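You operate a simulated robot arm through the tools that you are given. There is no shell and no other tool.

Carry out the task below with a simulated two-armed robot. There is one attempt and no reset: what you move stays moved.

Task
Flour the green mat, then knead the brown dough smooth on it.
Fine: two shakes of flour; shaker back; don't overwork it. Set down upright: steel flour shaker.

It is judged by the outcome, as a careful person would: the job done as asked, and still so three seconds after it is handed in. It fails if anything else is knocked over, pushed out of place, dropped, spilled or broken.

Robot
Two 7-joint arms with fingered hands on one trunk that stands fixed in place. Base frame: the origin is at the foot of the trunk, x ahead of it, y to its left, z up; the work surface is at about z = 0.9. Units: m, degrees, N and s.
The left shoulder is at [0.044, 0.125, 1.206], the right one opposite. With the tool pointing down near the work surface each hand reaches from about 0.48 to 0.86 m from the base axis, measured 20 degrees to its own side. Payload 3.6 kg a hand.
The TCP of each hand is the grasp point between the finger pads, 0.034 m short of the fingertips. In the tool frame z runs along the fingers and y along their closing line. Largest opening 0.116 m; the body of the gripper starts 0.04 m behind the TCP. The gripper is a hand of 5 fingers: y runs from the thumb to the fingers, the wrist lies at [-0.016, -0.16, -0.164] in the tool frame, and closing takes about 1.5 s.
Orientation is that of the tool frame in the base frame, as a unit quaternion [x, y, z, w]. With the fingers straight down and the wrist toward the robot, the tool's x, y and z point along [0, 1, 0], [1, 0, 0] and [0, 0, -1] of the base frame.

Tools
- The arms move only by the tool step_arm. It takes "left_steps", "right_steps" or both (then of equal length, played together; a hand with none holds still); each is a list of rows, each a list of 3 entries, a list of its own where there are three numbers: the shift along the tool's x, y, z in m, then the turn, a rotation vector about the tool's x, y, z in degrees, then the gripper command, from -1 (fully open) to 1 (shut), values between in proportion. In form: [[[dx, dy, dz], [rx, ry, rz], claw], ...]. A call has 1 to 20 rows; each row shifts and turns the commanded pose from where the row before left it, along the tool's axes as they then stand. Rows are played at 5 a second. More than 0.05 m and 8.6 degrees between two rows, or a gripper value outside its range, and nothing of the call is played. Where a pose cannot be reached the arm comes as near as it can. A force on the tool above 40 N (or 10 N above the force at the start of the call, whichever is more), or a blocked arm, ends the call early, and 0.2 s more pass. The fingers move at their own pace (about 0.153 m/s each) and stop on an object; they squeeze with about 33 N. The grip force told is the motor's: it shows also when the fingers shut on nothing. Time passes only in rows, and 0.2 s behind the last, so rows that do not move let the fingers close. The reply holds the time, the measured pose of the TCP, the force on the tool along the base axes, the opening and the grip force, in the units named above and with some noise, with the torque about the TCP (base axes, N m) and any sound that the robot's microphone picked up.
- Cameras (640 x 400 px; columns grow to the right, rows downward): "scene" is now at [0.1145, 0.0608, 1.3958]; the picture's right is [0.67, -0.74, 0.00], its down [-0.35, -0.32, -0.88] and it looks along [0.65, 0.59, -0.48] (base axes); focal length 214 px, centre (320, 200). "left" rides on the left gripper at [-0.069, -0.134, -0.11] in its tool frame; the picture's right is [-0.77, -0.19, 0.61], its down [0.59, -0.58, 0.57] and it looks along [0.25, 0.80, 0.55] (tool axes); focal length 256 px, centre (320, 200). "right" rides on the right gripper at [0.069, -0.134, -0.11] in its tool frame; the picture's right is [-0.77, 0.19, -0.61], its down [-0.59, -0.58, 0.56] and it looks along [-0.25, 0.80, 0.55] (tool axes); focal length 256 px, centre (320, 200). There is no depth. A picture from a camera that has moved, and an enlarged one, comes with that camera's place and axes in the base frame and with its lens. The place of the scene camera against the robot may be out by one fixed shift of up to 0.012 m in any direction.
- get_image(camera): a new picture of that camera. It takes no simulated time.
- lift_body(by): slides the trunk up (or, below 0, down) by that many m; the arms and the scene camera ride with it, the base frame stays. It gives what a move gives, with no picture.
- preshape(shape, hand): the hand has 5 fingers and takes this shape, open, in about a second: jaw (thumb against the fingers, like two jaws); tri (thumb and two fingers); tip (a fingertip pinch); poke (one finger out to press); point (the index stretched); flat (the hand flat); cup (the hand cupped); fist (a fist). The gripper value then closes the fingers along that shape, each until it touches; the sizes above hold for jaw. It gives what a move gives, with no picture.
- head_to(pan, tilt): turns the head with the scene camera to pan (to the left, within 86 degrees either way) and tilt (down, from -29 to 69), counted from straight ahead of the robot. It gives what a move gives.
- zoom(camera, box): a new picture of the part [left, top, right, bottom] of that camera's present view, enlarged. It takes no simulated time.
- close_job(): hands the job in; it is judged then, once.

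Places have to be worked out from the pictures, the camera data and where the tool is seen. Open the grippers and draw the arms clear of the work before you hand the job in, unless the task says otherwise.

The tools are called after "Emit:" by a JSON object that holds its "op" and its "data". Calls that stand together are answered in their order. step_arm: Moves the arms, as the interface text tells. Its arguments: {"type":"object","properties":{"left_steps":{"type":"array"},"right_steps":{"type":"array"}},"required":[]} The other tools are called the same way: lift_body (by) slides the trunk up or down; preshape (shape, hand) gives the hand a shape; head_to (pan, tilt) turns the head that bears the scene camera; get_image (camera) takes a picture; zoom (camera, box) takes an enlarged picture of a part of a camera's view; close_job () hands the job in.

At the start:

```text
time_s: 0.0
left_tcp_pos: [0.3325, 0.4398, 1.2964]
left_orientation: [0.707, 0.707, 0.0, -0.001]
left_force: [-0.4, -0.2, 2.2]
left_wrist_torque: [0.0, -0.03, -0.01]
left_opening: 0.1161
left_gripper_force: 0.0
left_shape: jaw
right_tcp_pos: [0.526, 0.0485, 1.33]
right_orientation: [0.707, 0.707, 0.0, 0.0]
right_force: [0.3, 0.2, -0.8]
right_wrist_torque: [0.01, -0.03, 0.02]
right_opening: 0.116
right_gripper_force: 0.0
right_shape: jaw
trunk travel left (down, up): [-0.4, 0.362]
head pan, tilt: [42.4, 28.4]
```

scene: 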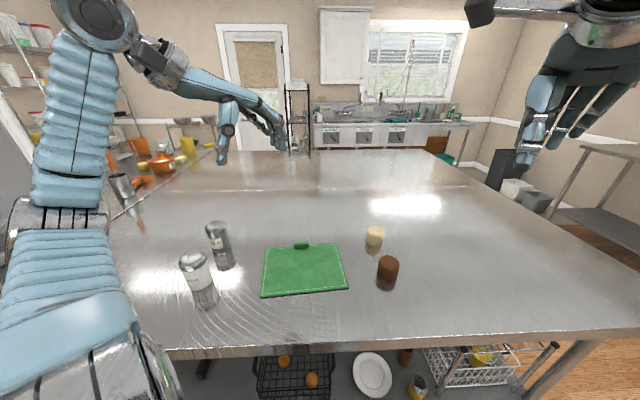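
right: 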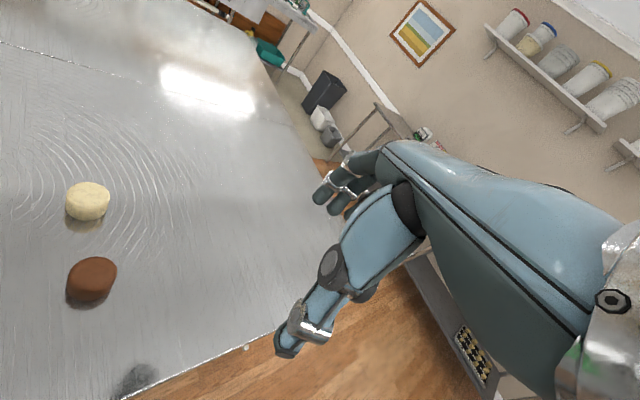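
left: 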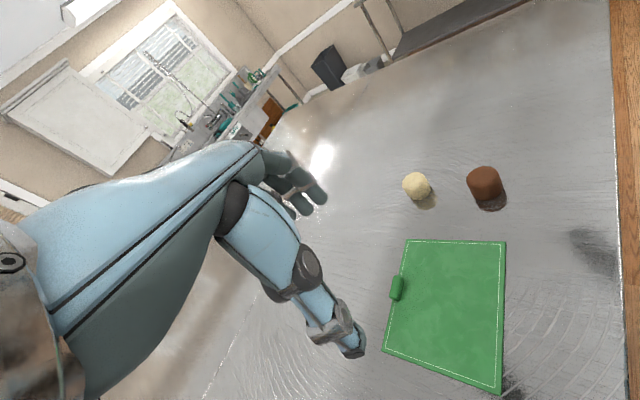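

The scene shows a green mat, two dough lumps (pale and brown) to its right, and two shaker-like canisters to its left. I'll zoom in to tell which canister is the steel flour shaker.

Emit:
{"op": "zoom", "data": {"camera": "scene", "box": [160, 200, 260, 320]}}

Emit:
{"op": "zoom", "data": {"camera": "scene", "box": [240, 210, 420, 320]}}

Emit:
{"op": "zoom", "data": {"camera": "scene", "box": [90, 120, 220, 220]}}

```text
3.33 times, centred on (210, 260) of scene
camera zoom: at [0.1145, 0.0608, 1.3958], right [0.67, -0.74, 0.0], down [-0.35, -0.32, -0.88], along [0.65, 0.59, -0.48], focal length 715 px, centre (687, 0)
```

zoom: 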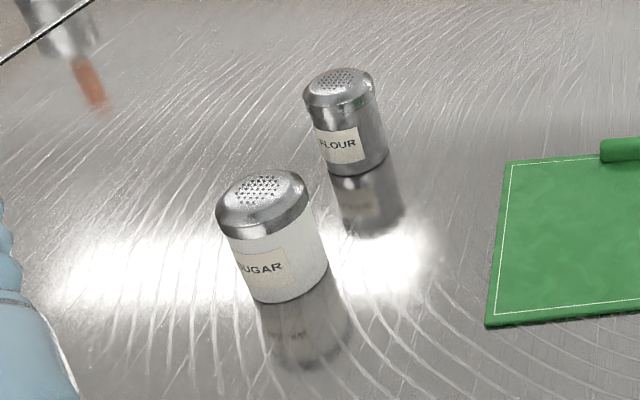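

```text
3.56 times, centred on (330, 265) of scene
camera zoom: at [0.1145, 0.0608, 1.3958], right [0.67, -0.74, 0.0], down [-0.35, -0.32, -0.88], along [0.65, 0.59, -0.48], focal length 763 px, centre (284, -31)
```

zoom: 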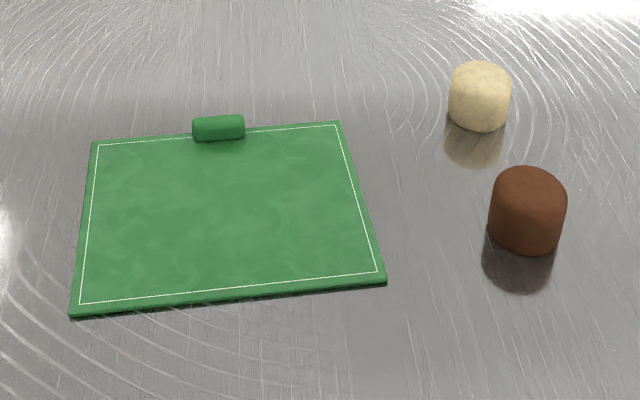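

```text
4.00 times, centred on (155, 170) of scene
camera zoom: at [0.1145, 0.0608, 1.3958], right [0.67, -0.74, 0.0], down [-0.35, -0.32, -0.88], along [0.65, 0.59, -0.48], focal length 858 px, centre (980, 320)
```

zoom: 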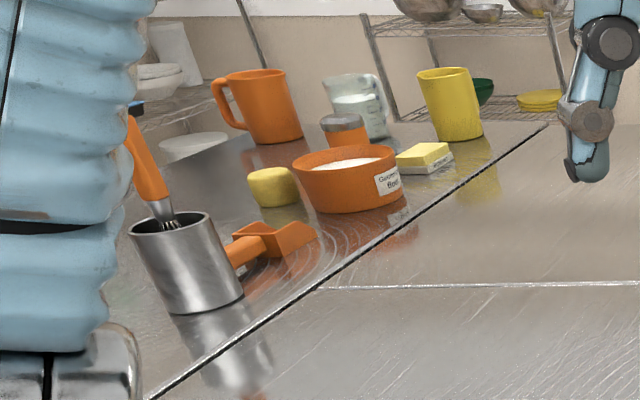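

The far canister is FLOUR (steel), near about (0.30, 0.69); the SUGAR one is near (0.19, 0.58). I'll study the hands' shape before planning the grasp.

Emit:
{"op": "zoom", "data": {"camera": "scene", "box": [120, 20, 320, 170]}}

Emit:
{"op": "zoom", "data": {"camera": "scene", "box": [440, 0, 640, 200]}}

Emit:
{"op": "zoom", "data": {"camera": "left", "box": [40, 100, 440, 400]}}

```text
2.67 times, centred on (220, 95) of scene
camera zoom: at [0.1145, 0.0608, 1.3958], right [0.67, -0.74, 0.0], down [-0.35, -0.32, -0.88], along [0.65, 0.59, -0.48], focal length 572 px, centre (587, 480)
```

zoom: 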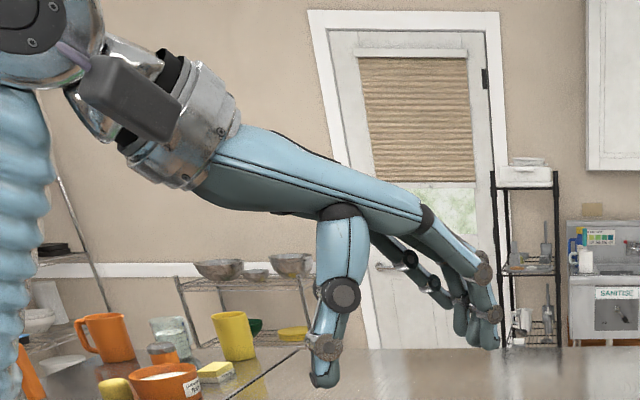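

```text
2.00 times, centred on (540, 100) of scene
camera zoom: at [0.1145, 0.0608, 1.3958], right [0.67, -0.74, 0.0], down [-0.35, -0.32, -0.88], along [0.65, 0.59, -0.48], focal length 429 px, centre (-120, 400)
```

zoom: 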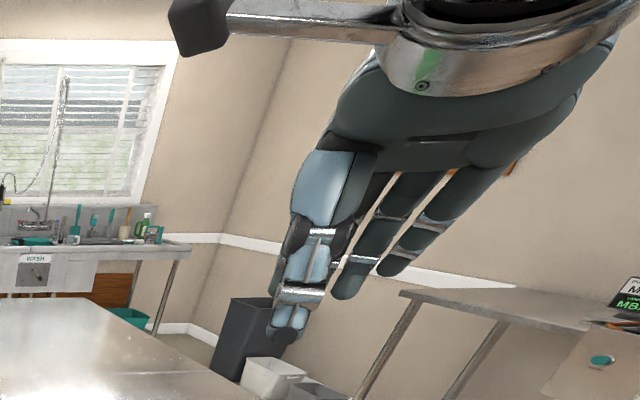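

```text
1.33 times, centred on (240, 250) of left
camera zoom: at [0.1988, 0.3721, 1.4064], right [-0.19, -0.77, -0.61], down [-0.58, 0.59, -0.57], along [0.8, 0.25, -0.55], focal length 341 px, centre (427, 133)
```

zoom: 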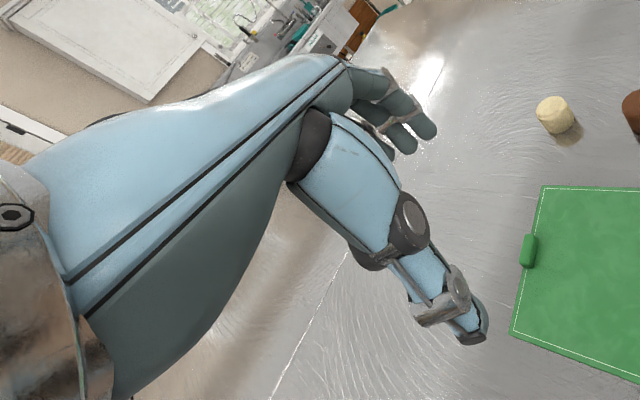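

The hand is palm-down, with the thumb hanging opposite the four fingers. In free air I'll roll the left hand to a "handshake" pose (thumb up, palm inward), the pose I would need to grip the shaker from the side.

Emit:
{"op": "step_arm", "data": {"left_steps": [[[0, 0, 0], [0, -8.2, 0], -1], [[0, 0, 0], [0, -8.2, 0], -1], [[0, 0, 0], [0, -8.2, 0], -1], [[0, 0, 0], [0, -8.2, 0], -1], [[0, 0, 0], [0, -8.2, 0], -1], [[0, 0, 0], [0, -8.2, 0], -1], [[0, 0, 0], [0, -8.2, 0], -1], [[0, 0, 0], [0, -8.2, 0], -1], [[0, 0, 0], [0, -8.2, 0], -1], [[0, 0, 0], [0, -8.2, 0], -1], [[0, 0, 0], [0, -8.0, 0], -1], [[0, 0, 0], [-8, 0, 0], -1], [[0, 0, 0], [-8, 0, 0], -1], [[0, 0, 0], [-8, 0, 0], -1], [[0, 0, 0], [-8, 0, 0], -1], [[0, 0, 0], [-8, 0, 0], -1]]}}

Emit:
{"op": "get_image", "data": {"camera": "scene"}}

Emit:
{"op": "get_image", "data": {"camera": "left"}}

```text
time_s: 3.4
left_tcp_pos: [0.3323, 0.4399, 1.2952]
left_orientation: [0.299, 0.641, -0.298, 0.641]
left_force: [-0.6, -0.3, 0.2]
left_wrist_torque: [-0.03, -0.04, -0.01]
left_opening: 0.1162
left_gripper_force: 0.0
left_shape: jaw
right_tcp_pos: [0.5262, 0.0477, 1.3302]
right_orientation: [0.707, 0.707, 0.0, 0.0]
right_force: [-1.1, -0.7, 0.6]
right_wrist_torque: [-0.01, 0.04, 0.03]
right_opening: 0.1158
right_gripper_force: 0.0
right_shape: jaw
trunk travel left (down, up): [-0.4, 0.362]
head pan, tilt: [42.4, 28.4]
```

```text
taken
camera scene: at [0.1141, 0.0602, 1.3958], right [0.67, -0.74, 0.0], down [-0.35, -0.32, -0.88], along [0.65, 0.59, -0.48], focal length 214 px, centre (320, 200)
```

scene: 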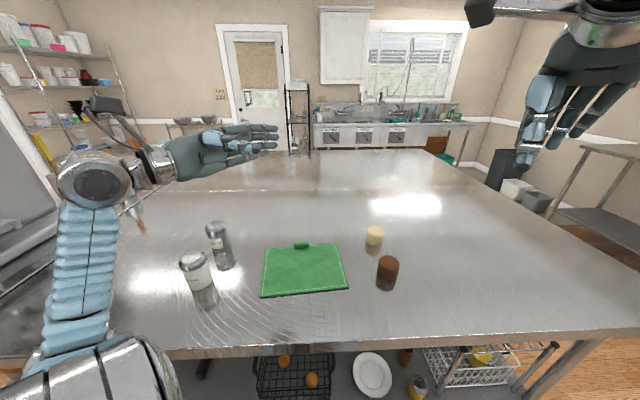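

```text
taken
camera left: at [0.1595, 0.4382, 1.3657], right [0.25, -0.59, 0.77], down [-0.08, -0.8, -0.59], along [0.97, 0.09, -0.25], focal length 256 px, centre (320, 200)
```

left: 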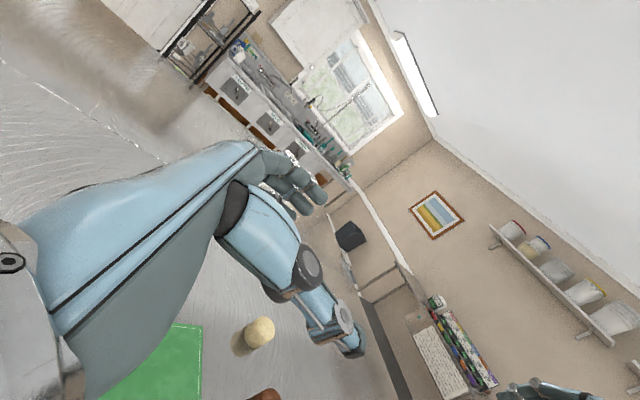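

The handshake pose is reached cleanly. Next I'll rehearse the pouring pose in free air over the mat: shift forward, yaw, and roll through palm-down toward thumb-down, watching whether the arm can follow.

Emit:
{"op": "step_arm", "data": {"left_steps": [[[0.033, 0.0255, 0.0214], [8.3, 0, 0], -1], [[0.033, 0.0164, 0.029], [8.3, 0, 0], -1], [[0.0, 0, 0], [8.3, 0, 0], -1], [[0, 0, 0], [8.3, 0, 0], -1], [[0, 0, 0], [8.3, 0, 0], -1], [[0, 0, 0], [8.5, 0, 0], -1], [[0, 0, 0], [0, 8.5, 0], -1], [[0, 0, 0], [0, 8.5, 0], -1], [[0, 0, 0], [0, 8.5, 0], -1], [[0, 0, 0], [0, 8.5, 0], -1], [[0, 0, 0], [0, 8.5, 0], -1], [[0, 0, 0], [0, 8.5, 0], -1], [[0, 0, 0], [0, 8.5, 0], -1], [[0, 0, 0], [0, 8.5, 0], -1], [[0, 0, 0], [0, 8.5, 0], -1], [[0, 0, 0], [0, 8.5, 0], -1], [[0, 0, 0], [0, 8.5, 0], -1], [[0, 0, 0], [0, 8.5, 0], -1], [[0, 0, 0], [0, 8.5, 0], -1], [[0, 0, 0], [0, 8.5, 0], -1]]}}

Emit:
{"op": "get_image", "data": {"camera": "scene"}}

```text
time_s: 7.6
left_tcp_pos: [0.3937, 0.4247, 1.2294]
left_orientation: [0.742, 0.622, 0.192, -0.162]
left_force: [-0.6, 0.7, -0.3]
left_wrist_torque: [0.0, 0.0, -0.01]
left_opening: 0.116
left_gripper_force: 0.1
left_shape: jaw
right_tcp_pos: [0.5266, 0.0484, 1.3305]
right_orientation: [0.707, 0.707, 0.0, 0.0]
right_force: [-0.5, 0.4, -0.6]
right_wrist_torque: [0.01, 0.02, -0.02]
right_opening: 0.1159
right_gripper_force: 0.0
right_shape: jaw
trunk travel left (down, up): [-0.4, 0.362]
head pan, tilt: [42.4, 28.4]
```

```text
taken
camera scene: at [0.1144, 0.0604, 1.3958], right [0.67, -0.74, 0.0], down [-0.35, -0.32, -0.88], along [0.65, 0.59, -0.48], focal length 214 px, centre (320, 200)
```

scene: 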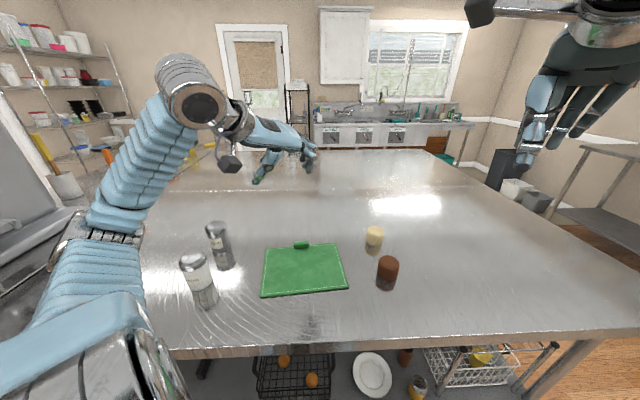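

The roll follows so far (tool x is now 29° above horizontal, i.e. 119° rolled). I'll continue to the fully inverted pose.

Emit:
{"op": "step_arm", "data": {"left_steps": [[[0, 0, 0], [0, 8.5, 0], -1], [[0, 0, 0], [0, 8.5, 0], -1], [[0, 0, 0], [0, 8.5, 0], -1], [[0, 0, 0], [0, 8.5, 0], -1], [[0, 0, 0], [0, 8.5, 0], -1], [[0, 0, 0], [0, 8.5, 0], -1], [[0, 0, 0], [0, 8.5, 0], -1]]}}

Emit:
{"op": "get_image", "data": {"camera": "scene"}}

```text
time_s: 9.2
left_tcp_pos: [0.406, 0.4564, 1.2395]
left_orientation: [0.563, 0.505, 0.494, -0.428]
left_force: [0.3, -0.1, -0.2]
left_wrist_torque: [-0.03, 0.0, -0.02]
left_opening: 0.116
left_gripper_force: 0.1
left_shape: jaw
left hand out of reach, approached as far as the arm can: row 4, 5, 6, 7
right_tcp_pos: [0.5278, 0.05, 1.3295]
right_orientation: [0.707, 0.708, -0.001, 0.0]
right_force: [0.0, 1.1, -0.2]
right_wrist_torque: [-0.05, 0.02, -0.04]
right_opening: 0.1161
right_gripper_force: 0.1
right_shape: jaw
trunk travel left (down, up): [-0.4, 0.362]
head pan, tilt: [42.4, 28.4]
```

```text
taken
camera scene: at [0.1159, 0.0627, 1.3955], right [0.67, -0.74, 0.0], down [-0.35, -0.32, -0.88], along [0.65, 0.59, -0.48], focal length 214 px, centre (320, 200)
```

scene: 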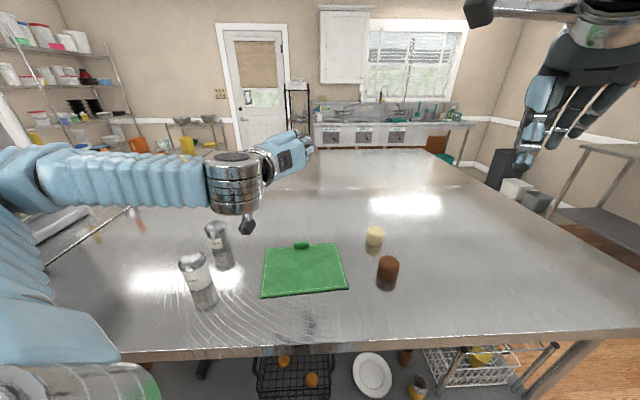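

The fully inverted pose is reachable within about 9°, so a side grasp will allow pouring. I'll roll back to the handshake pose now.

Emit:
{"op": "step_arm", "data": {"left_steps": [[[0, 0, 0], [0, -8.5, 0], -1], [[0, 0, 0], [0, -8.5, 0], -1], [[0, 0, 0], [0, -8.5, 0], -1], [[0, 0, 0], [0, -8.5, 0], -1], [[0, 0, 0], [0, -8.5, 0], -1], [[0, 0, 0], [0, -8.5, 0], -1], [[0, 0, 0], [0, -8.5, 0], -1], [[0, 0, 0], [0, -8.5, 0], -1], [[0, 0, 0], [0, -8.5, 0], -1], [[0, 0, 0], [0, -8.5, 0], -1], [[0, 0, 0], [0, -8.5, 0], -1], [[0, 0, 0], [0, -8.5, 0], -1], [[0, 0, 0], [0, -8.5, 0], -1], [[0, 0, 0], [0, -8.5, 0], -1], [[0, 0, 0], [0, -8.5, 0], -1], [[0, 0, 0], [0, -8.5, 0], -1], [[0, 0, 0], [0, -8.5, 0], -1], [[0, 0, 0], [0, -8.5, 0], -1], [[0, 0, 0], [0, -8.5, 0], -1], [[0, 0, 0], [0, -8.5, 0], -1]]}}

```text
time_s: 13.4
left_tcp_pos: [0.4046, 0.4568, 1.2393]
left_orientation: [0.54, 0.471, -0.518, 0.467]
left_force: [-0.1, 0.3, 1.4]
left_wrist_torque: [0.01, -0.01, -0.02]
left_opening: 0.116
left_gripper_force: 0.0
left_shape: jaw
right_tcp_pos: [0.5266, 0.0492, 1.3304]
right_orientation: [0.707, 0.707, -0.001, 0.001]
right_force: [0.1, -0.6, 0.9]
right_wrist_torque: [0.01, 0.01, -0.04]
right_opening: 0.116
right_gripper_force: 0.1
right_shape: jaw
trunk travel left (down, up): [-0.4, 0.362]
head pan, tilt: [42.4, 28.4]
```

Back in the handshake pose. Now I'll yaw so the palm faces away from the sugar canister and travel to above the flour shaker at about z = 1.15 to check reach and alignment.

Emit:
{"op": "step_arm", "data": {"left_steps": [[[0, 0, 0], [-8.15, 0, 0], -1], [[0, 0, 0], [-8.15, 0, 0], -1], [[0, 0, 0], [-8.15, 0, 0], -1], [[0, 0, 0], [-8.15, 0, 0], -1], [[0, 0, 0], [-8.15, 0, 0], -1], [[0, 0, 0], [-8.15, 0, 0], -1], [[0, 0, 0], [-8.15, 0, 0], -1], [[0.015, 0.0193, -0.038], [0, 0, 0], -1], [[0.015, 0.0193, -0.038], [0, 0, 0], -1], [[0.015, 0.0193, -0.038], [0, 0, 0], -1], [[0.015, 0.0193, -0.038], [0, 0, 0], -1], [[0.015, 0.0193, -0.038], [0, 0, 0], -1], [[0.015, 0.0193, -0.038], [0, 0, 0], -1]]}}

Emit:
{"op": "get_image", "data": {"camera": "scene"}}

Emit:
{"op": "get_image", "data": {"camera": "left"}}

```text
time_s: 16.2
left_tcp_pos: [0.3095, 0.6934, 1.154]
left_orientation: [0.254, 0.66, -0.23, 0.668]
left_force: [0.1, -0.2, -0.6]
left_wrist_torque: [-0.01, 0.02, -0.04]
left_opening: 0.1161
left_gripper_force: 0.1
left_shape: jaw
right_tcp_pos: [0.5262, 0.0496, 1.3294]
right_orientation: [0.707, 0.707, 0.0, 0.001]
right_force: [-0.2, 0.4, 0.5]
right_wrist_torque: [0.01, 0.02, 0.0]
right_opening: 0.1159
right_gripper_force: 0.0
right_shape: jaw
trunk travel left (down, up): [-0.4, 0.362]
head pan, tilt: [42.4, 28.4]
```

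```text
taken
camera scene: at [0.1147, 0.0621, 1.3957], right [0.67, -0.74, 0.0], down [-0.35, -0.32, -0.88], along [0.65, 0.59, -0.48], focal length 214 px, centre (320, 200)
```

scene: 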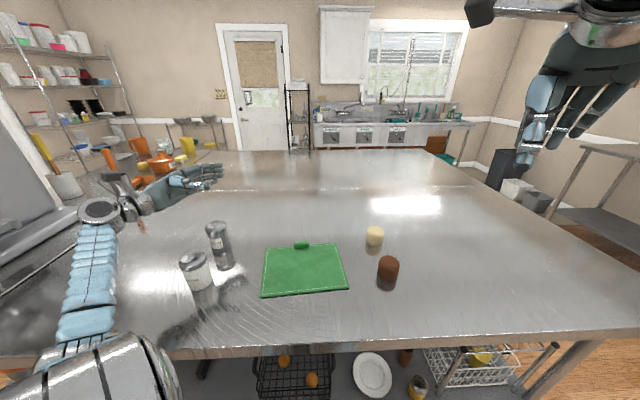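

```text
taken
camera left: at [0.1387, 0.6606, 1.2195], right [0.33, -0.56, 0.76], down [0.08, -0.79, -0.61], along [0.94, 0.26, -0.22], focal length 256 px, centre (320, 200)
```

left: 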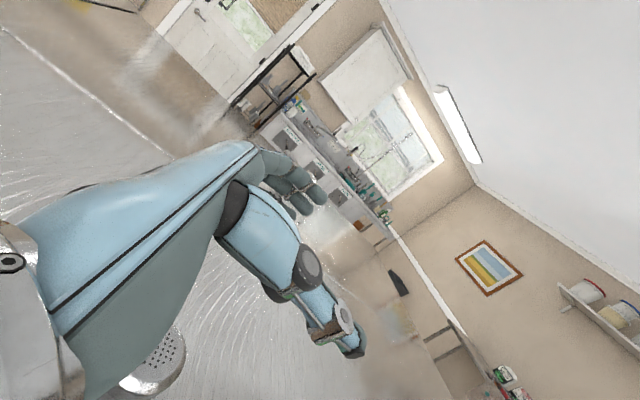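

The arm reaches there. The left wrist camera shows a perforated steel cap below, which gives me a second fix on the flour shaker, so I'll zoom on it.

Emit:
{"op": "zoom", "data": {"camera": "left", "box": [60, 280, 252, 400]}}

Emit:
{"op": "zoom", "data": {"camera": "scene", "box": [70, 140, 290, 310]}}

```text
3.33 times, centred on (156, 340) of left
camera zoom: at [0.1387, 0.6606, 1.2195], right [0.33, -0.56, 0.76], down [0.08, -0.79, -0.61], along [0.94, 0.26, -0.22], focal length 853 px, centre (867, -267)
```

zoom: 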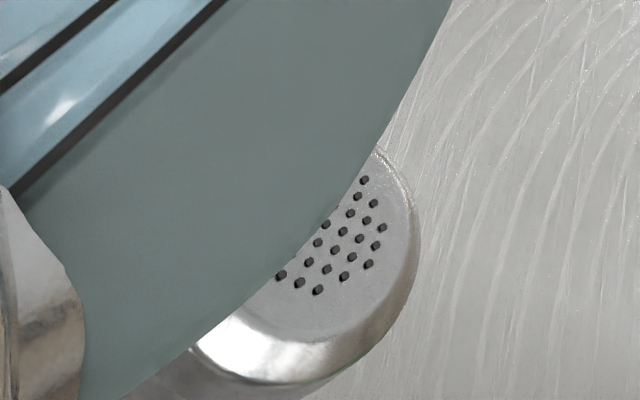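

```text
2.35 times, centred on (180, 225) of scene
camera zoom: at [0.1147, 0.0621, 1.3957], right [0.67, -0.74, 0.0], down [-0.35, -0.32, -0.88], along [0.65, 0.59, -0.48], focal length 505 px, centre (649, 141)
```

zoom: 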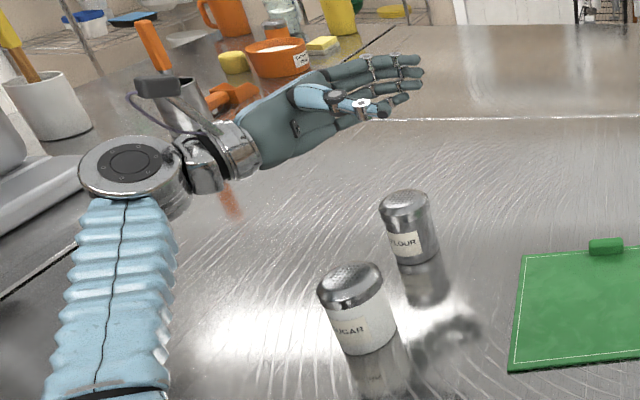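

Both cameras agree: the flour shaker's axis is at about (0.300, 0.694) and its top at about 1.00. I'll raise the trunk slightly so the elbow stays above the table edge, then square up and descend to just above the cap.

Emit:
{"op": "lift_body", "data": {"by": 0.05}}

Emit:
{"op": "step_arm", "data": {"left_steps": [[[0, -0.006, -0.013], [0, 0, -2.05], -1], [[0.03, 0, 0], [0, 0, 0], -1], [[0.03, 0, 0], [0, 0, 0], -1], [[0.03, 0, 0], [0, 0, 0], -1], [[0.03, 0, 0], [0, 0, 0], -1], [[0, 0, 0], [0, 0, 0], -1]]}}

Emit:
{"op": "get_image", "data": {"camera": "scene"}}

Emit:
{"op": "get_image", "data": {"camera": "left"}}

```text
time_s: 17.1
left_tcp_pos: [0.3055, 0.6942, 1.204]
left_orientation: [0.252, 0.661, -0.23, 0.668]
left_force: [-0.2, 0.1, -0.4]
left_wrist_torque: [0.01, 0.0, -0.06]
left_opening: 0.116
left_gripper_force: 0.1
left_shape: jaw
right_tcp_pos: [0.5262, 0.0499, 1.38]
right_orientation: [0.707, 0.707, 0.0, 0.0]
right_force: [-0.2, -0.4, 0.1]
right_wrist_torque: [0.02, -0.02, 0.0]
right_opening: 0.1162
right_gripper_force: 0.0
right_shape: jaw
trunk travel left (down, up): [-0.45, 0.312]
head pan, tilt: [42.4, 28.4]
```

```text
time_s: 18.5
left_tcp_pos: [0.2903, 0.6966, 1.0855]
left_orientation: [0.241, 0.665, -0.242, 0.664]
left_force: [-0.2, 1.3, 0.2]
left_wrist_torque: [0.01, -0.03, 0.0]
left_opening: 0.1158
left_gripper_force: 0.0
left_shape: jaw
right_tcp_pos: [0.5264, 0.0482, 1.3798]
right_orientation: [0.707, 0.707, 0.0, 0.0]
right_force: [0.0, 0.2, -0.1]
right_wrist_torque: [0.0, -0.02, 0.01]
right_opening: 0.116
right_gripper_force: 0.0
right_shape: jaw
trunk travel left (down, up): [-0.45, 0.312]
head pan, tilt: [42.4, 28.4]
```

```text
taken
camera scene: at [0.1029, 0.0606, 1.4462], right [0.67, -0.74, 0.0], down [-0.35, -0.32, -0.88], along [0.65, 0.59, -0.48], focal length 214 px, centre (320, 200)
```

scene: 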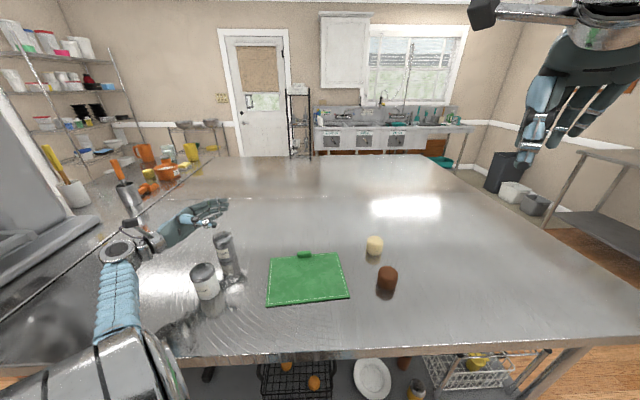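

```text
taken
camera left: at [0.121, 0.6639, 1.1562], right [0.35, -0.54, 0.77], down [0.06, -0.8, -0.59], along [0.93, 0.25, -0.25], focal length 256 px, centre (320, 200)
```

left: 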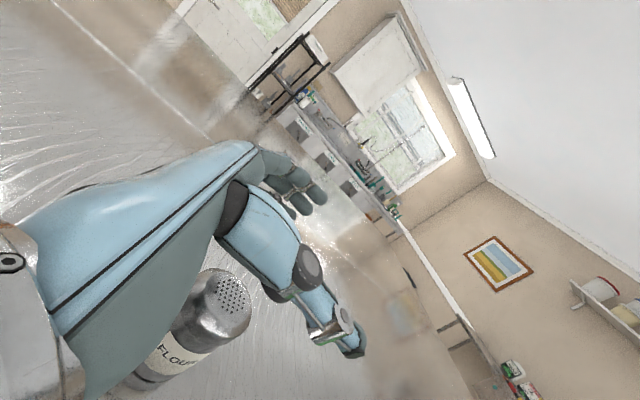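

The flour shaker is clearly visible from the wrist camera now. I'll zoom to fix its centre before descending.

Emit:
{"op": "zoom", "data": {"camera": "left", "box": [110, 250, 290, 400]}}

Emit:
{"op": "zoom", "data": {"camera": "scene", "box": [90, 180, 290, 330]}}

```text
2.67 times, centred on (200, 325) of left
camera zoom: at [0.121, 0.6639, 1.1562], right [0.35, -0.54, 0.77], down [0.06, -0.8, -0.59], along [0.93, 0.25, -0.25], focal length 683 px, centre (640, -133)
```

zoom: 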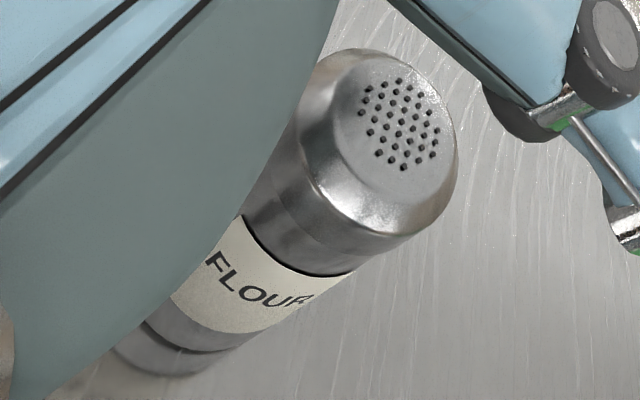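

```text
2.67 times, centred on (190, 255) of scene
camera zoom: at [0.1029, 0.0606, 1.4462], right [0.67, -0.74, 0.0], down [-0.35, -0.32, -0.88], along [0.65, 0.59, -0.48], focal length 572 px, centre (667, 53)
```

zoom: 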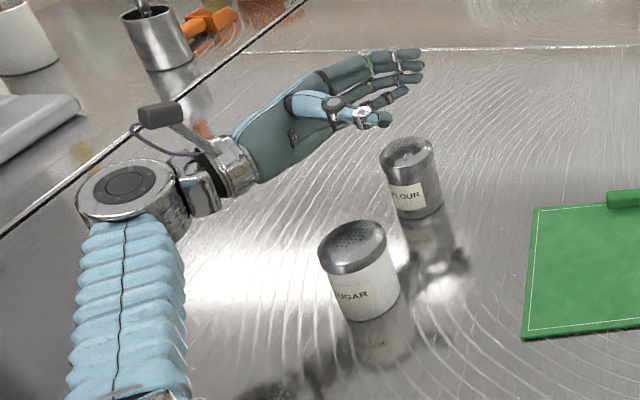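

The two cameras agree: shaker axis at about (0.306, 0.695), top at about 0.993. I'll nudge the hand so the shaker sits between thumb and fingers, descend partway and check.

Emit:
{"op": "step_arm", "data": {"left_steps": [[[0, 0.009, 0.008], [0, 0, 0], -1], [[0.02, 0, 0], [0, 0, 0], -1], [[0.02, 0, 0], [0, 0, 0], -1], [[0, 0, 0], [0, 0, 0], -1]]}}

Emit:
{"op": "zoom", "data": {"camera": "left", "box": [110, 230, 370, 400]}}

Emit:
{"op": "zoom", "data": {"camera": "scene", "box": [90, 180, 290, 330]}}

```text
time_s: 19.5
left_tcp_pos: [0.3028, 0.6988, 1.0443]
left_orientation: [0.243, 0.665, -0.241, 0.664]
left_force: [0.5, 0.7, -1.3]
left_wrist_torque: [-0.02, 0.0, 0.01]
left_opening: 0.1162
left_gripper_force: 0.2
left_shape: jaw
right_tcp_pos: [0.5265, 0.0482, 1.3796]
right_orientation: [0.707, 0.707, 0.0, -0.001]
right_force: [0.1, -0.7, 0.4]
right_wrist_torque: [-0.01, 0.02, 0.02]
right_opening: 0.1159
right_gripper_force: 0.1
right_shape: jaw
trunk travel left (down, up): [-0.45, 0.312]
head pan, tilt: [42.4, 28.4]
```

```text
2.35 times, centred on (240, 315) of left
camera zoom: at [0.1328, 0.6664, 1.1145], right [0.35, -0.54, 0.77], down [0.06, -0.81, -0.59], along [0.93, 0.25, -0.25], focal length 602 px, centre (508, -71)
```

zoom: 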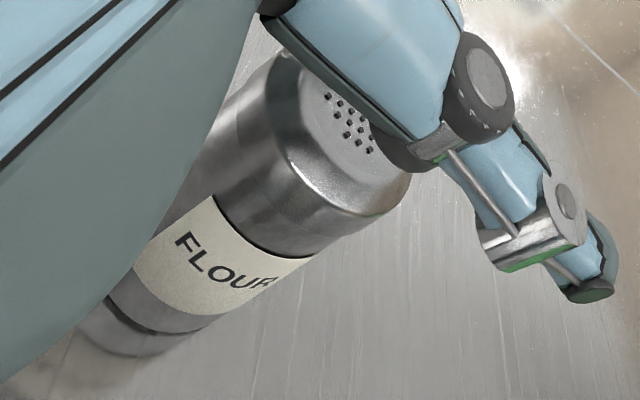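

```text
2.67 times, centred on (190, 255) of scene
camera zoom: at [0.1028, 0.0607, 1.4462], right [0.67, -0.74, 0.0], down [-0.35, -0.32, -0.88], along [0.65, 0.59, -0.48], focal length 572 px, centre (667, 53)
```

zoom: 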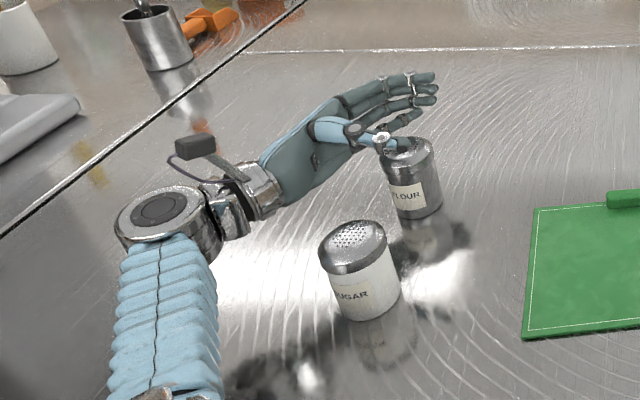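

Thumb and fingers straddle the shaker as planned. I'll descend another 3 cm and look again before the caps overlap the fingers.

Emit:
{"op": "step_arm", "data": {"left_steps": [[[0.015, 0, 0], [0, 0, 0], -1], [[0.015, 0, 0], [0, 0, 0], -1], [[0, 0, 0], [0, 0, 0], -1]]}}

Emit:
{"op": "get_image", "data": {"camera": "left"}}

Emit:
{"op": "zoom", "data": {"camera": "scene", "box": [100, 190, 260, 310]}}

```text
time_s: 20.3
left_tcp_pos: [0.3024, 0.6986, 1.0128]
left_orientation: [0.241, 0.665, -0.242, 0.664]
left_force: [0.7, -0.8, -0.3]
left_wrist_torque: [0.01, 0.02, 0.0]
left_opening: 0.1159
left_gripper_force: 0.0
left_shape: jaw
right_tcp_pos: [0.5255, 0.0487, 1.3789]
right_orientation: [0.707, 0.707, 0.0, 0.0]
right_force: [0.1, -0.8, 0.0]
right_wrist_torque: [-0.01, 0.01, 0.01]
right_opening: 0.1159
right_gripper_force: 0.0
right_shape: jaw
trunk travel left (down, up): [-0.45, 0.312]
head pan, tilt: [42.4, 28.4]
```

```text
taken
camera left: at [0.1334, 0.6655, 1.0837], right [0.35, -0.54, 0.77], down [0.06, -0.81, -0.59], along [0.93, 0.25, -0.25], focal length 256 px, centre (320, 200)
```

left: 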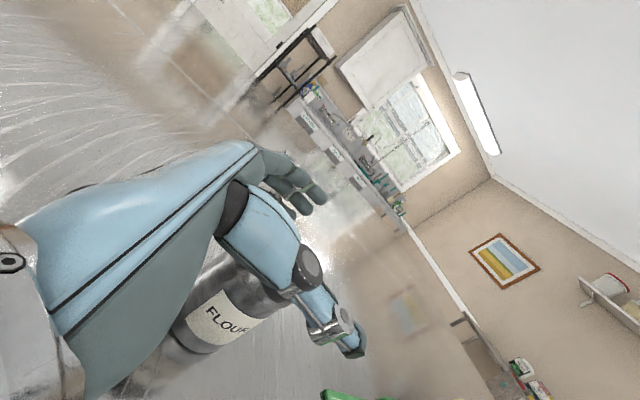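

```text
3.33 times, centred on (180, 250) of scene
camera zoom: at [0.1029, 0.0607, 1.4462], right [0.67, -0.74, 0.0], down [-0.35, -0.32, -0.88], along [0.65, 0.59, -0.48], focal length 715 px, centre (787, 33)
```

zoom: 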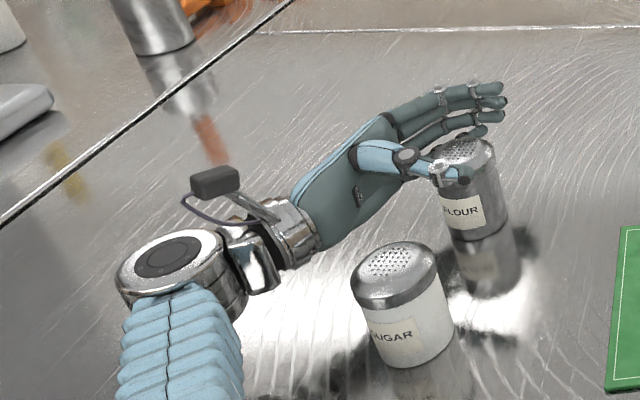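

Clearances look good on both sides. I'll continue down to about z = 0.970, where the pinky-side edge of the hand stays just above the table.

Emit:
{"op": "step_arm", "data": {"left_steps": [[[0.015, 0, 0], [0, 0, 0], -1], [[0.015, 0, 0], [0, 0, 0], -1], [[0.013, 0, 0], [0, 0, 0], -1], [[0, 0, 0], [0, 0, 0], -1]]}}

Emit:
{"op": "get_image", "data": {"camera": "left"}}

Emit:
{"op": "zoom", "data": {"camera": "scene", "box": [100, 190, 260, 310]}}

```text
time_s: 21.3
left_tcp_pos: [0.3057, 0.6959, 0.97]
left_orientation: [0.24, 0.665, -0.24, 0.665]
left_force: [-0.3, 0.1, 0.4]
left_wrist_torque: [0.03, 0.01, -0.01]
left_opening: 0.1157
left_gripper_force: 0.0
left_shape: jaw
right_tcp_pos: [0.5262, 0.0476, 1.3795]
right_orientation: [0.707, 0.707, 0.0, 0.0]
right_force: [-0.9, 0.4, 1.1]
right_wrist_torque: [0.02, -0.01, 0.07]
right_opening: 0.1159
right_gripper_force: 0.0
right_shape: jaw
trunk travel left (down, up): [-0.45, 0.312]
head pan, tilt: [42.4, 28.4]
```

```text
taken
camera left: at [0.1346, 0.6645, 1.0401], right [0.35, -0.54, 0.77], down [0.06, -0.8, -0.59], along [0.93, 0.25, -0.25], focal length 256 px, centre (320, 200)
```

left: 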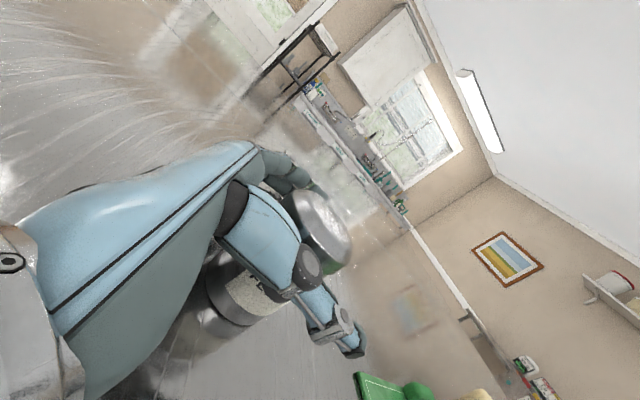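

```text
3.33 times, centred on (180, 250) of scene
camera zoom: at [0.1029, 0.0607, 1.4462], right [0.67, -0.74, 0.0], down [-0.35, -0.32, -0.88], along [0.65, 0.59, -0.48], focal length 715 px, centre (787, 33)
```

zoom: 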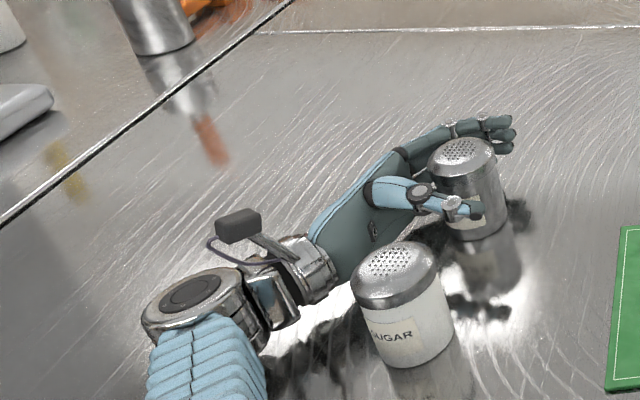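

The shaker is untouched and sits between thumb and fingers, and the sugar canister is clear. Closing the hand gently.

Emit:
{"op": "step_arm", "data": {"left_steps": [[[0, 0, 0], [0, 0, 0], -0.7], [[0, 0, 0], [0, 0, 0], -0.5], [[0, 0, 0], [0, 0, 0], -0.35], [[0, 0, 0], [0, 0, 0], -0.25], [[0, 0, 0], [0, 0, 0], -0.15], [[0, 0, 0], [0, 0, 0], -0.05], [[0, 0, 0], [0, 0, 0], 0.1], [[0, 0, 0], [0, 0, 0], 0.3], [[0, 0, 0], [0, 0, 0], 0.6], [[0, 0, 0], [0, 0, 0], 1], [[0, 0, 0], [0, 0, 0], 1], [[0, 0, 0], [0, 0, 0], 1]]}}

Emit:
{"op": "get_image", "data": {"camera": "left"}}

Emit:
{"op": "zoom", "data": {"camera": "scene", "box": [100, 190, 260, 310]}}

```text
time_s: 23.9
left_tcp_pos: [0.3045, 0.6971, 0.9688]
left_orientation: [0.242, 0.665, -0.241, 0.664]
left_force: [0.0, -0.6, 1.1]
left_wrist_torque: [0.02, -0.01, -0.01]
left_opening: 0.0327
left_gripper_force: 33.7
left_shape: jaw
right_tcp_pos: [0.5251, 0.0487, 1.3791]
right_orientation: [0.707, 0.708, -0.001, 0.0]
right_force: [-1.7, -0.3, 0.9]
right_wrist_torque: [0.01, 0.02, -0.03]
right_opening: 0.1161
right_gripper_force: 0.1
right_shape: jaw
trunk travel left (down, up): [-0.45, 0.312]
head pan, tilt: [42.4, 28.4]
```

```text
taken
camera left: at [0.1345, 0.6644, 1.0402], right [0.35, -0.54, 0.77], down [0.06, -0.8, -0.59], along [0.93, 0.25, -0.25], focal length 256 px, centre (320, 200)
```

left: 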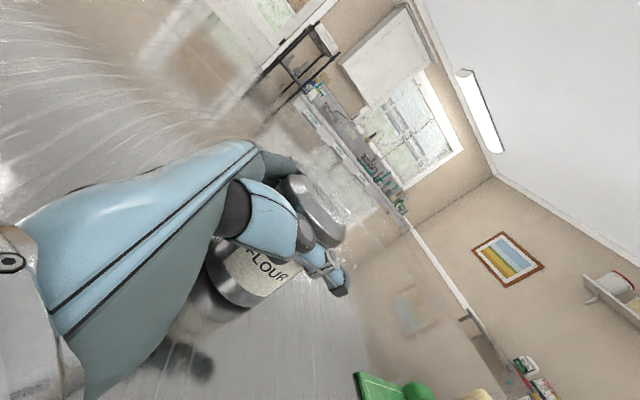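

```text
3.33 times, centred on (180, 250) of scene
camera zoom: at [0.1028, 0.0605, 1.4462], right [0.67, -0.74, 0.0], down [-0.35, -0.32, -0.88], along [0.65, 0.59, -0.48], focal length 715 px, centre (787, 33)
```

zoom: 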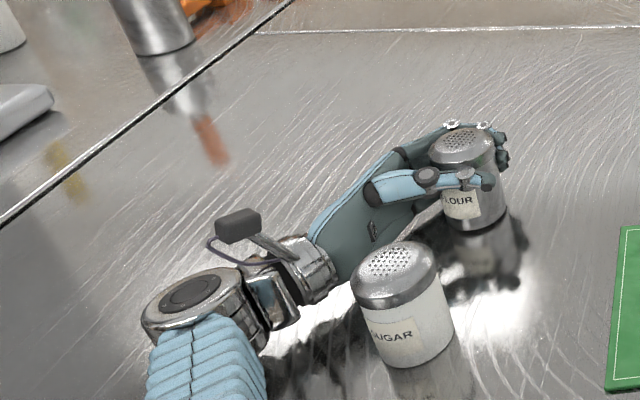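

The shaker is gripped at 33.7 N. I'll lift a little and check that it comes along without slipping.

Emit:
{"op": "step_arm", "data": {"left_steps": [[[-0.015, 0, 0], [0, 0, 0], 1], [[-0.02, 0, 0], [0, 0, 0], 1], [[-0.025, 0, 0], [0, 0, 0], 1], [[0, 0, 0], [0, 0, 0], 1]]}}

Emit:
{"op": "zoom", "data": {"camera": "scene", "box": [100, 170, 260, 290]}}

Emit:
{"op": "get_image", "data": {"camera": "left"}}

```text
time_s: 24.9
left_tcp_pos: [0.3036, 0.6979, 1.0315]
left_orientation: [0.24, 0.666, -0.242, 0.664]
left_force: [-0.1, -0.2, -2.7]
left_wrist_torque: [-0.02, 0.02, -0.03]
left_opening: 0.033
left_gripper_force: 33.2
left_shape: jaw
right_tcp_pos: [0.5263, 0.049, 1.3792]
right_orientation: [0.708, 0.706, 0.0, 0.0]
right_force: [-0.4, -0.2, -0.5]
right_wrist_torque: [-0.03, 0.01, 0.02]
right_opening: 0.1157
right_gripper_force: 0.1
right_shape: jaw
trunk travel left (down, up): [-0.45, 0.312]
head pan, tilt: [42.4, 28.4]
```

```text
3.33 times, centred on (180, 230) of scene
camera zoom: at [0.1033, 0.0613, 1.4462], right [0.67, -0.74, 0.0], down [-0.35, -0.32, -0.88], along [0.65, 0.59, -0.48], focal length 715 px, centre (787, 100)
```

zoom: 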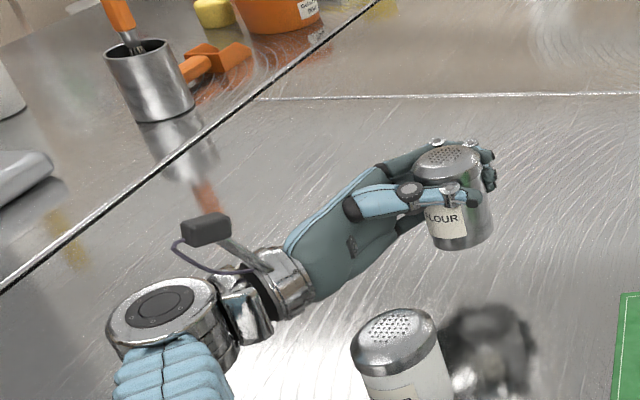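

```text
taken
camera left: at [0.1342, 0.6664, 1.1015], right [0.35, -0.53, 0.77], down [0.06, -0.81, -0.59], along [0.93, 0.25, -0.25], focal length 256 px, centre (320, 200)
```

left: 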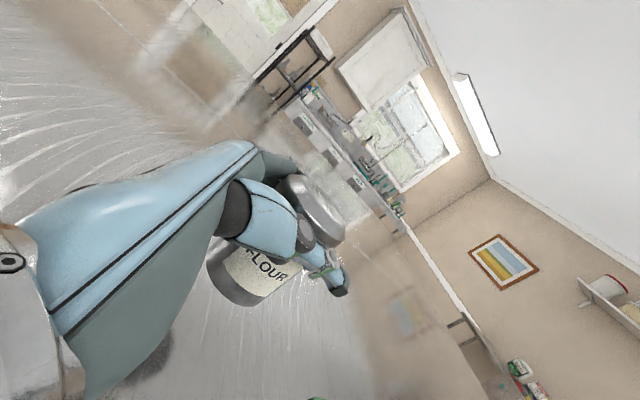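

It is held firmly and hangs upright. I'll raise it to about z = 1.2, carry it upright over the mat centre, and yaw the hand to the rehearsed heading.

Emit:
{"op": "step_arm", "data": {"left_steps": [[[-0.042, 0, 0], [0, 0, 0], 1], [[-0.042, 0, 0], [0, 0, 0], 1], [[-0.042, 0, 0], [0, 0, 0], 1], [[-0.042, 0, 0], [0, 0, 0], 1], [[0, -0.0189, 0.0393], [0, 0, 0], 1], [[0, -0.0189, 0.0393], [0, 0, 0], 1], [[0, -0.0189, 0.0393], [0, 0, 0], 1], [[0, -0.0189, 0.0393], [0, 0, 0], 1], [[0, -0.0189, 0.0393], [0, 0, 0], 1], [[0, -0.0189, 0.0393], [0, 0, 0], 1], [[0, -0.0189, 0.0393], [0, 0, 0], 1], [[0, 0, 0], [8.14, 0, 0], 1], [[0, 0, 0], [8.14, 0, 0], 1], [[0, 0, 0], [8.14, 0, 0], 1], [[0, 0, 0], [8.14, 0, 0], 1], [[0, 0, 0], [8.14, 0, 0], 1], [[0, 0, 0], [8.14, 0, 0], 1], [[0, 0, 0], [8.14, 0, 0], 1], [[0, 0, 0], [0, 0, 0], 1]]}}

Emit:
{"op": "get_image", "data": {"camera": "scene"}}

```text
time_s: 28.9
left_tcp_pos: [0.4292, 0.4212, 1.2003]
left_orientation: [-0.529, -0.469, 0.531, -0.467]
left_force: [-0.6, 0.5, -1.8]
left_wrist_torque: [-0.01, 0.01, 0.0]
left_opening: 0.0317
left_gripper_force: 33.0
left_shape: jaw
right_tcp_pos: [0.5263, 0.0488, 1.3808]
right_orientation: [0.707, 0.707, -0.001, 0.0]
right_force: [0.1, 0.0, 0.4]
right_wrist_torque: [-0.02, 0.0, 0.06]
right_opening: 0.1159
right_gripper_force: 0.0
right_shape: jaw
trunk travel left (down, up): [-0.45, 0.312]
head pan, tilt: [42.4, 28.4]
```

```text
taken
camera scene: at [0.1027, 0.0607, 1.4462], right [0.67, -0.74, 0.0], down [-0.35, -0.32, -0.88], along [0.65, 0.59, -0.48], focal length 214 px, centre (320, 200)
```

scene: 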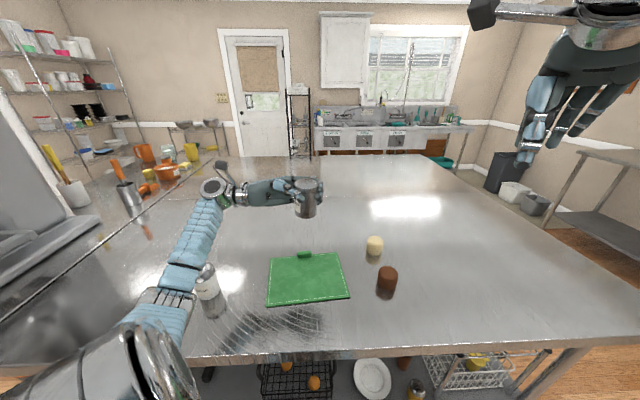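

The shaker is upright over the mat centre. Now I'll roll it steadily toward inverted (about 145°), as rehearsed.

Emit:
{"op": "step_arm", "data": {"left_steps": [[[0, 0, 0], [0, 8.5, 0], 1], [[0, 0, 0], [0, 8.5, 0], 1], [[0, 0, 0], [0, 8.5, 0], 1], [[0, 0, 0], [0, 8.5, 0], 1], [[0, 0, 0], [0, 8.5, 0], 1], [[0, 0, 0], [0, 8.5, 0], 1], [[0, 0, 0], [0, 8.5, 0], 1], [[0, 0, 0], [0, 8.5, 0], 1], [[0, 0, 0], [0, 8.5, 0], 1], [[0, 0, 0], [0, 8.5, 0], 1], [[0, 0, 0], [0, 8.5, 0], 1], [[0, 0, 0], [0, 8.5, 0], 1], [[0, 0, 0], [0, 8.5, 0], 1], [[0, 0, 0], [0, 8.5, 0], 1], [[0, 0, 0], [0, 8.5, 0], 1], [[0, 0, 0], [0, 8.5, 0], 1]]}}

Emit:
{"op": "get_image", "data": {"camera": "scene"}}

Emit:
{"op": "get_image", "data": {"camera": "left"}}

```text
time_s: 32.3
left_tcp_pos: [0.4291, 0.4206, 1.1979]
left_orientation: [0.688, 0.61, 0.293, -0.261]
left_force: [-0.2, 0.8, -0.1]
left_wrist_torque: [0.0, -0.01, 0.02]
left_opening: 0.0312
left_gripper_force: 33.3
left_shape: jaw
right_tcp_pos: [0.5266, 0.0479, 1.3796]
right_orientation: [0.707, 0.707, 0.0, 0.0]
right_force: [0.5, -0.3, 0.5]
right_wrist_torque: [-0.01, 0.02, 0.03]
right_opening: 0.116
right_gripper_force: 0.1
right_shape: jaw
trunk travel left (down, up): [-0.45, 0.312]
head pan, tilt: [42.4, 28.4]
```

```text
taken
camera scene: at [0.1031, 0.0605, 1.4462], right [0.67, -0.74, 0.0], down [-0.35, -0.32, -0.88], along [0.65, 0.59, -0.48], focal length 214 px, centre (320, 200)
```

scene: 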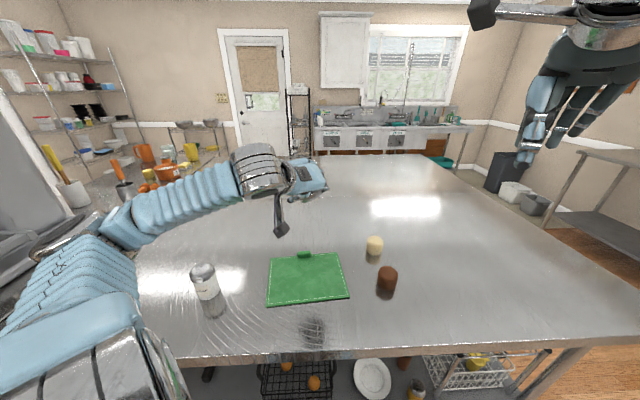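

```text
taken
camera left: at [0.2823, 0.31, 1.2265], right [-0.2, -0.07, -0.98], down [-0.47, 0.88, 0.03], along [0.86, 0.47, -0.21], focal length 256 px, centre (320, 200)
```

left: 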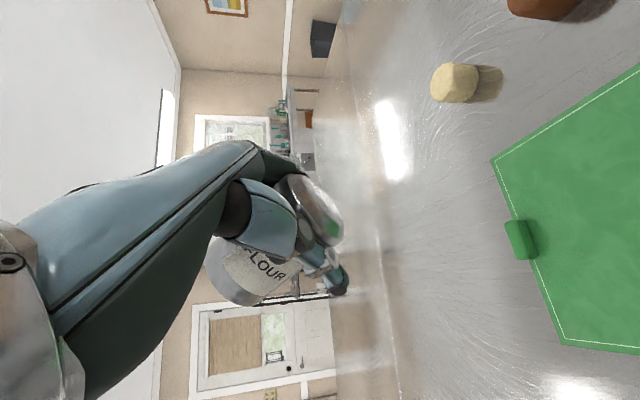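

The shaker is tilted about 136° and no flour has fallen yet. I'll lower it closer to the mat and roll a bit further, then check before shaking.

Emit:
{"op": "step_arm", "data": {"left_steps": [[[-0.024, 0, 0.023], [0, 0, 0], 1], [[-0.024, 0, 0.023], [0, 0, 0], 1], [[-0.024, 0, 0.023], [0, 0, 0], 1], [[0, 0, 0], [0, 8.0, 0], 1], [[0, 0, 0], [0, 8.0, 0], 1], [[0, 0, 0], [0, 0, 0], 1]]}}

Emit:
{"op": "get_image", "data": {"camera": "scene"}}

Emit:
{"op": "get_image", "data": {"camera": "left"}}

```text
time_s: 33.7
left_tcp_pos: [0.4307, 0.4204, 1.0993]
left_orientation: [0.641, 0.568, 0.386, -0.342]
left_force: [-0.3, 0.2, -0.7]
left_wrist_torque: [-0.02, 0.04, 0.0]
left_opening: 0.0312
left_gripper_force: 33.0
left_shape: jaw
right_tcp_pos: [0.5272, 0.0486, 1.379]
right_orientation: [0.707, 0.707, 0.0, 0.001]
right_force: [-0.9, 0.8, -0.9]
right_wrist_torque: [0.01, 0.0, 0.02]
right_opening: 0.1161
right_gripper_force: 0.0
right_shape: jaw
trunk travel left (down, up): [-0.45, 0.312]
head pan, tilt: [42.4, 28.4]
```

```text
taken
camera scene: at [0.1031, 0.0607, 1.4462], right [0.67, -0.74, 0.0], down [-0.35, -0.32, -0.88], along [0.65, 0.59, -0.48], focal length 214 px, centre (320, 200)
```

scene: 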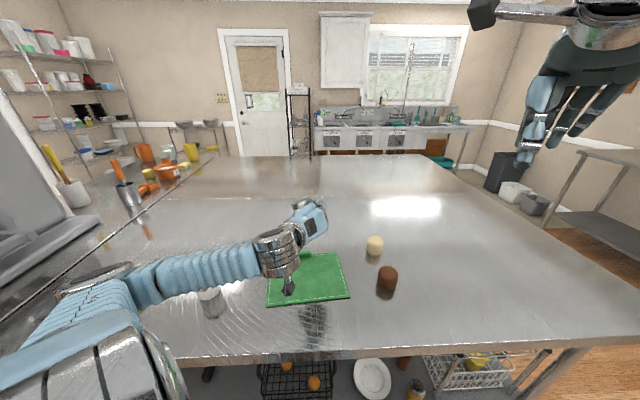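

```text
taken
camera left: at [0.2818, 0.3073, 1.0913], right [-0.17, 0.2, -0.97], down [-0.48, 0.84, 0.26], along [0.86, 0.5, -0.04], focal length 256 px, centre (320, 200)
```

left: 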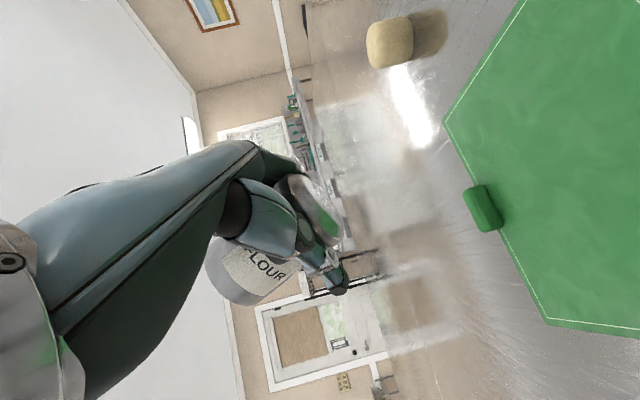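

The shaker is inverted with its cap over the mat centre. I'll give one brisk shake (down and up) and look.

Emit:
{"op": "step_arm", "data": {"left_steps": [[[-0.0415, 0, 0.022], [0, 0, 0], 1], [[0.0415, 0, -0.022], [0, 0, 0], 1], [[0, 0, 0], [0, 0, 0], 1], [[0, 0, 0], [0, 0, 0], 1]]}}

Emit:
{"op": "get_image", "data": {"camera": "scene"}}

Emit:
{"op": "get_image", "data": {"camera": "left"}}

```text
time_s: 34.7
left_tcp_pos: [0.4271, 0.42, 1.1016]
left_orientation: [0.642, 0.568, 0.385, -0.343]
left_force: [0.0, 0.7, -1.3]
left_wrist_torque: [0.03, 0.04, 0.0]
left_opening: 0.0313
left_gripper_force: 33.1
left_shape: jaw
right_tcp_pos: [0.5273, 0.048, 1.3807]
right_orientation: [0.707, 0.707, -0.001, 0.0]
right_force: [-0.6, -0.8, 0.2]
right_wrist_torque: [0.02, 0.02, 0.01]
right_opening: 0.1159
right_gripper_force: 0.1
right_shape: jaw
trunk travel left (down, up): [-0.45, 0.312]
head pan, tilt: [42.4, 28.4]
```

```text
taken
camera scene: at [0.1032, 0.0605, 1.4462], right [0.67, -0.74, 0.0], down [-0.35, -0.32, -0.88], along [0.65, 0.59, -0.48], focal length 214 px, centre (320, 200)
```

scene: 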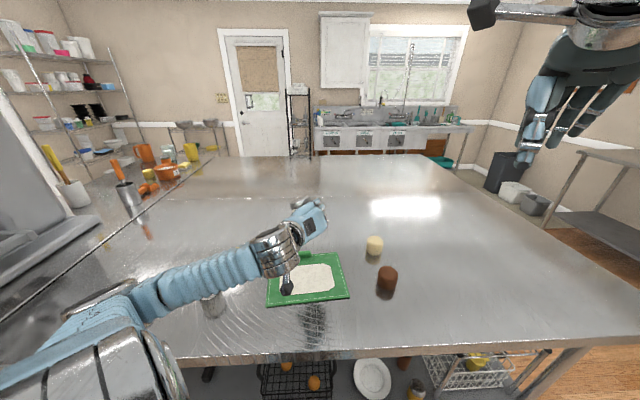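

```text
taken
camera left: at [0.279, 0.308, 1.0941], right [-0.17, 0.2, -0.97], down [-0.48, 0.84, 0.26], along [0.86, 0.5, -0.04], focal length 256 px, centre (320, 200)
```

left: 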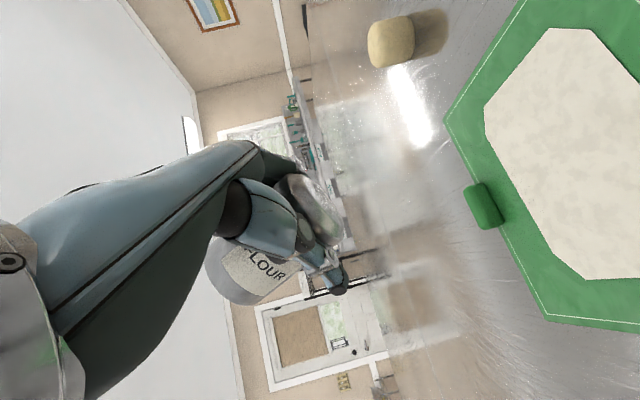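

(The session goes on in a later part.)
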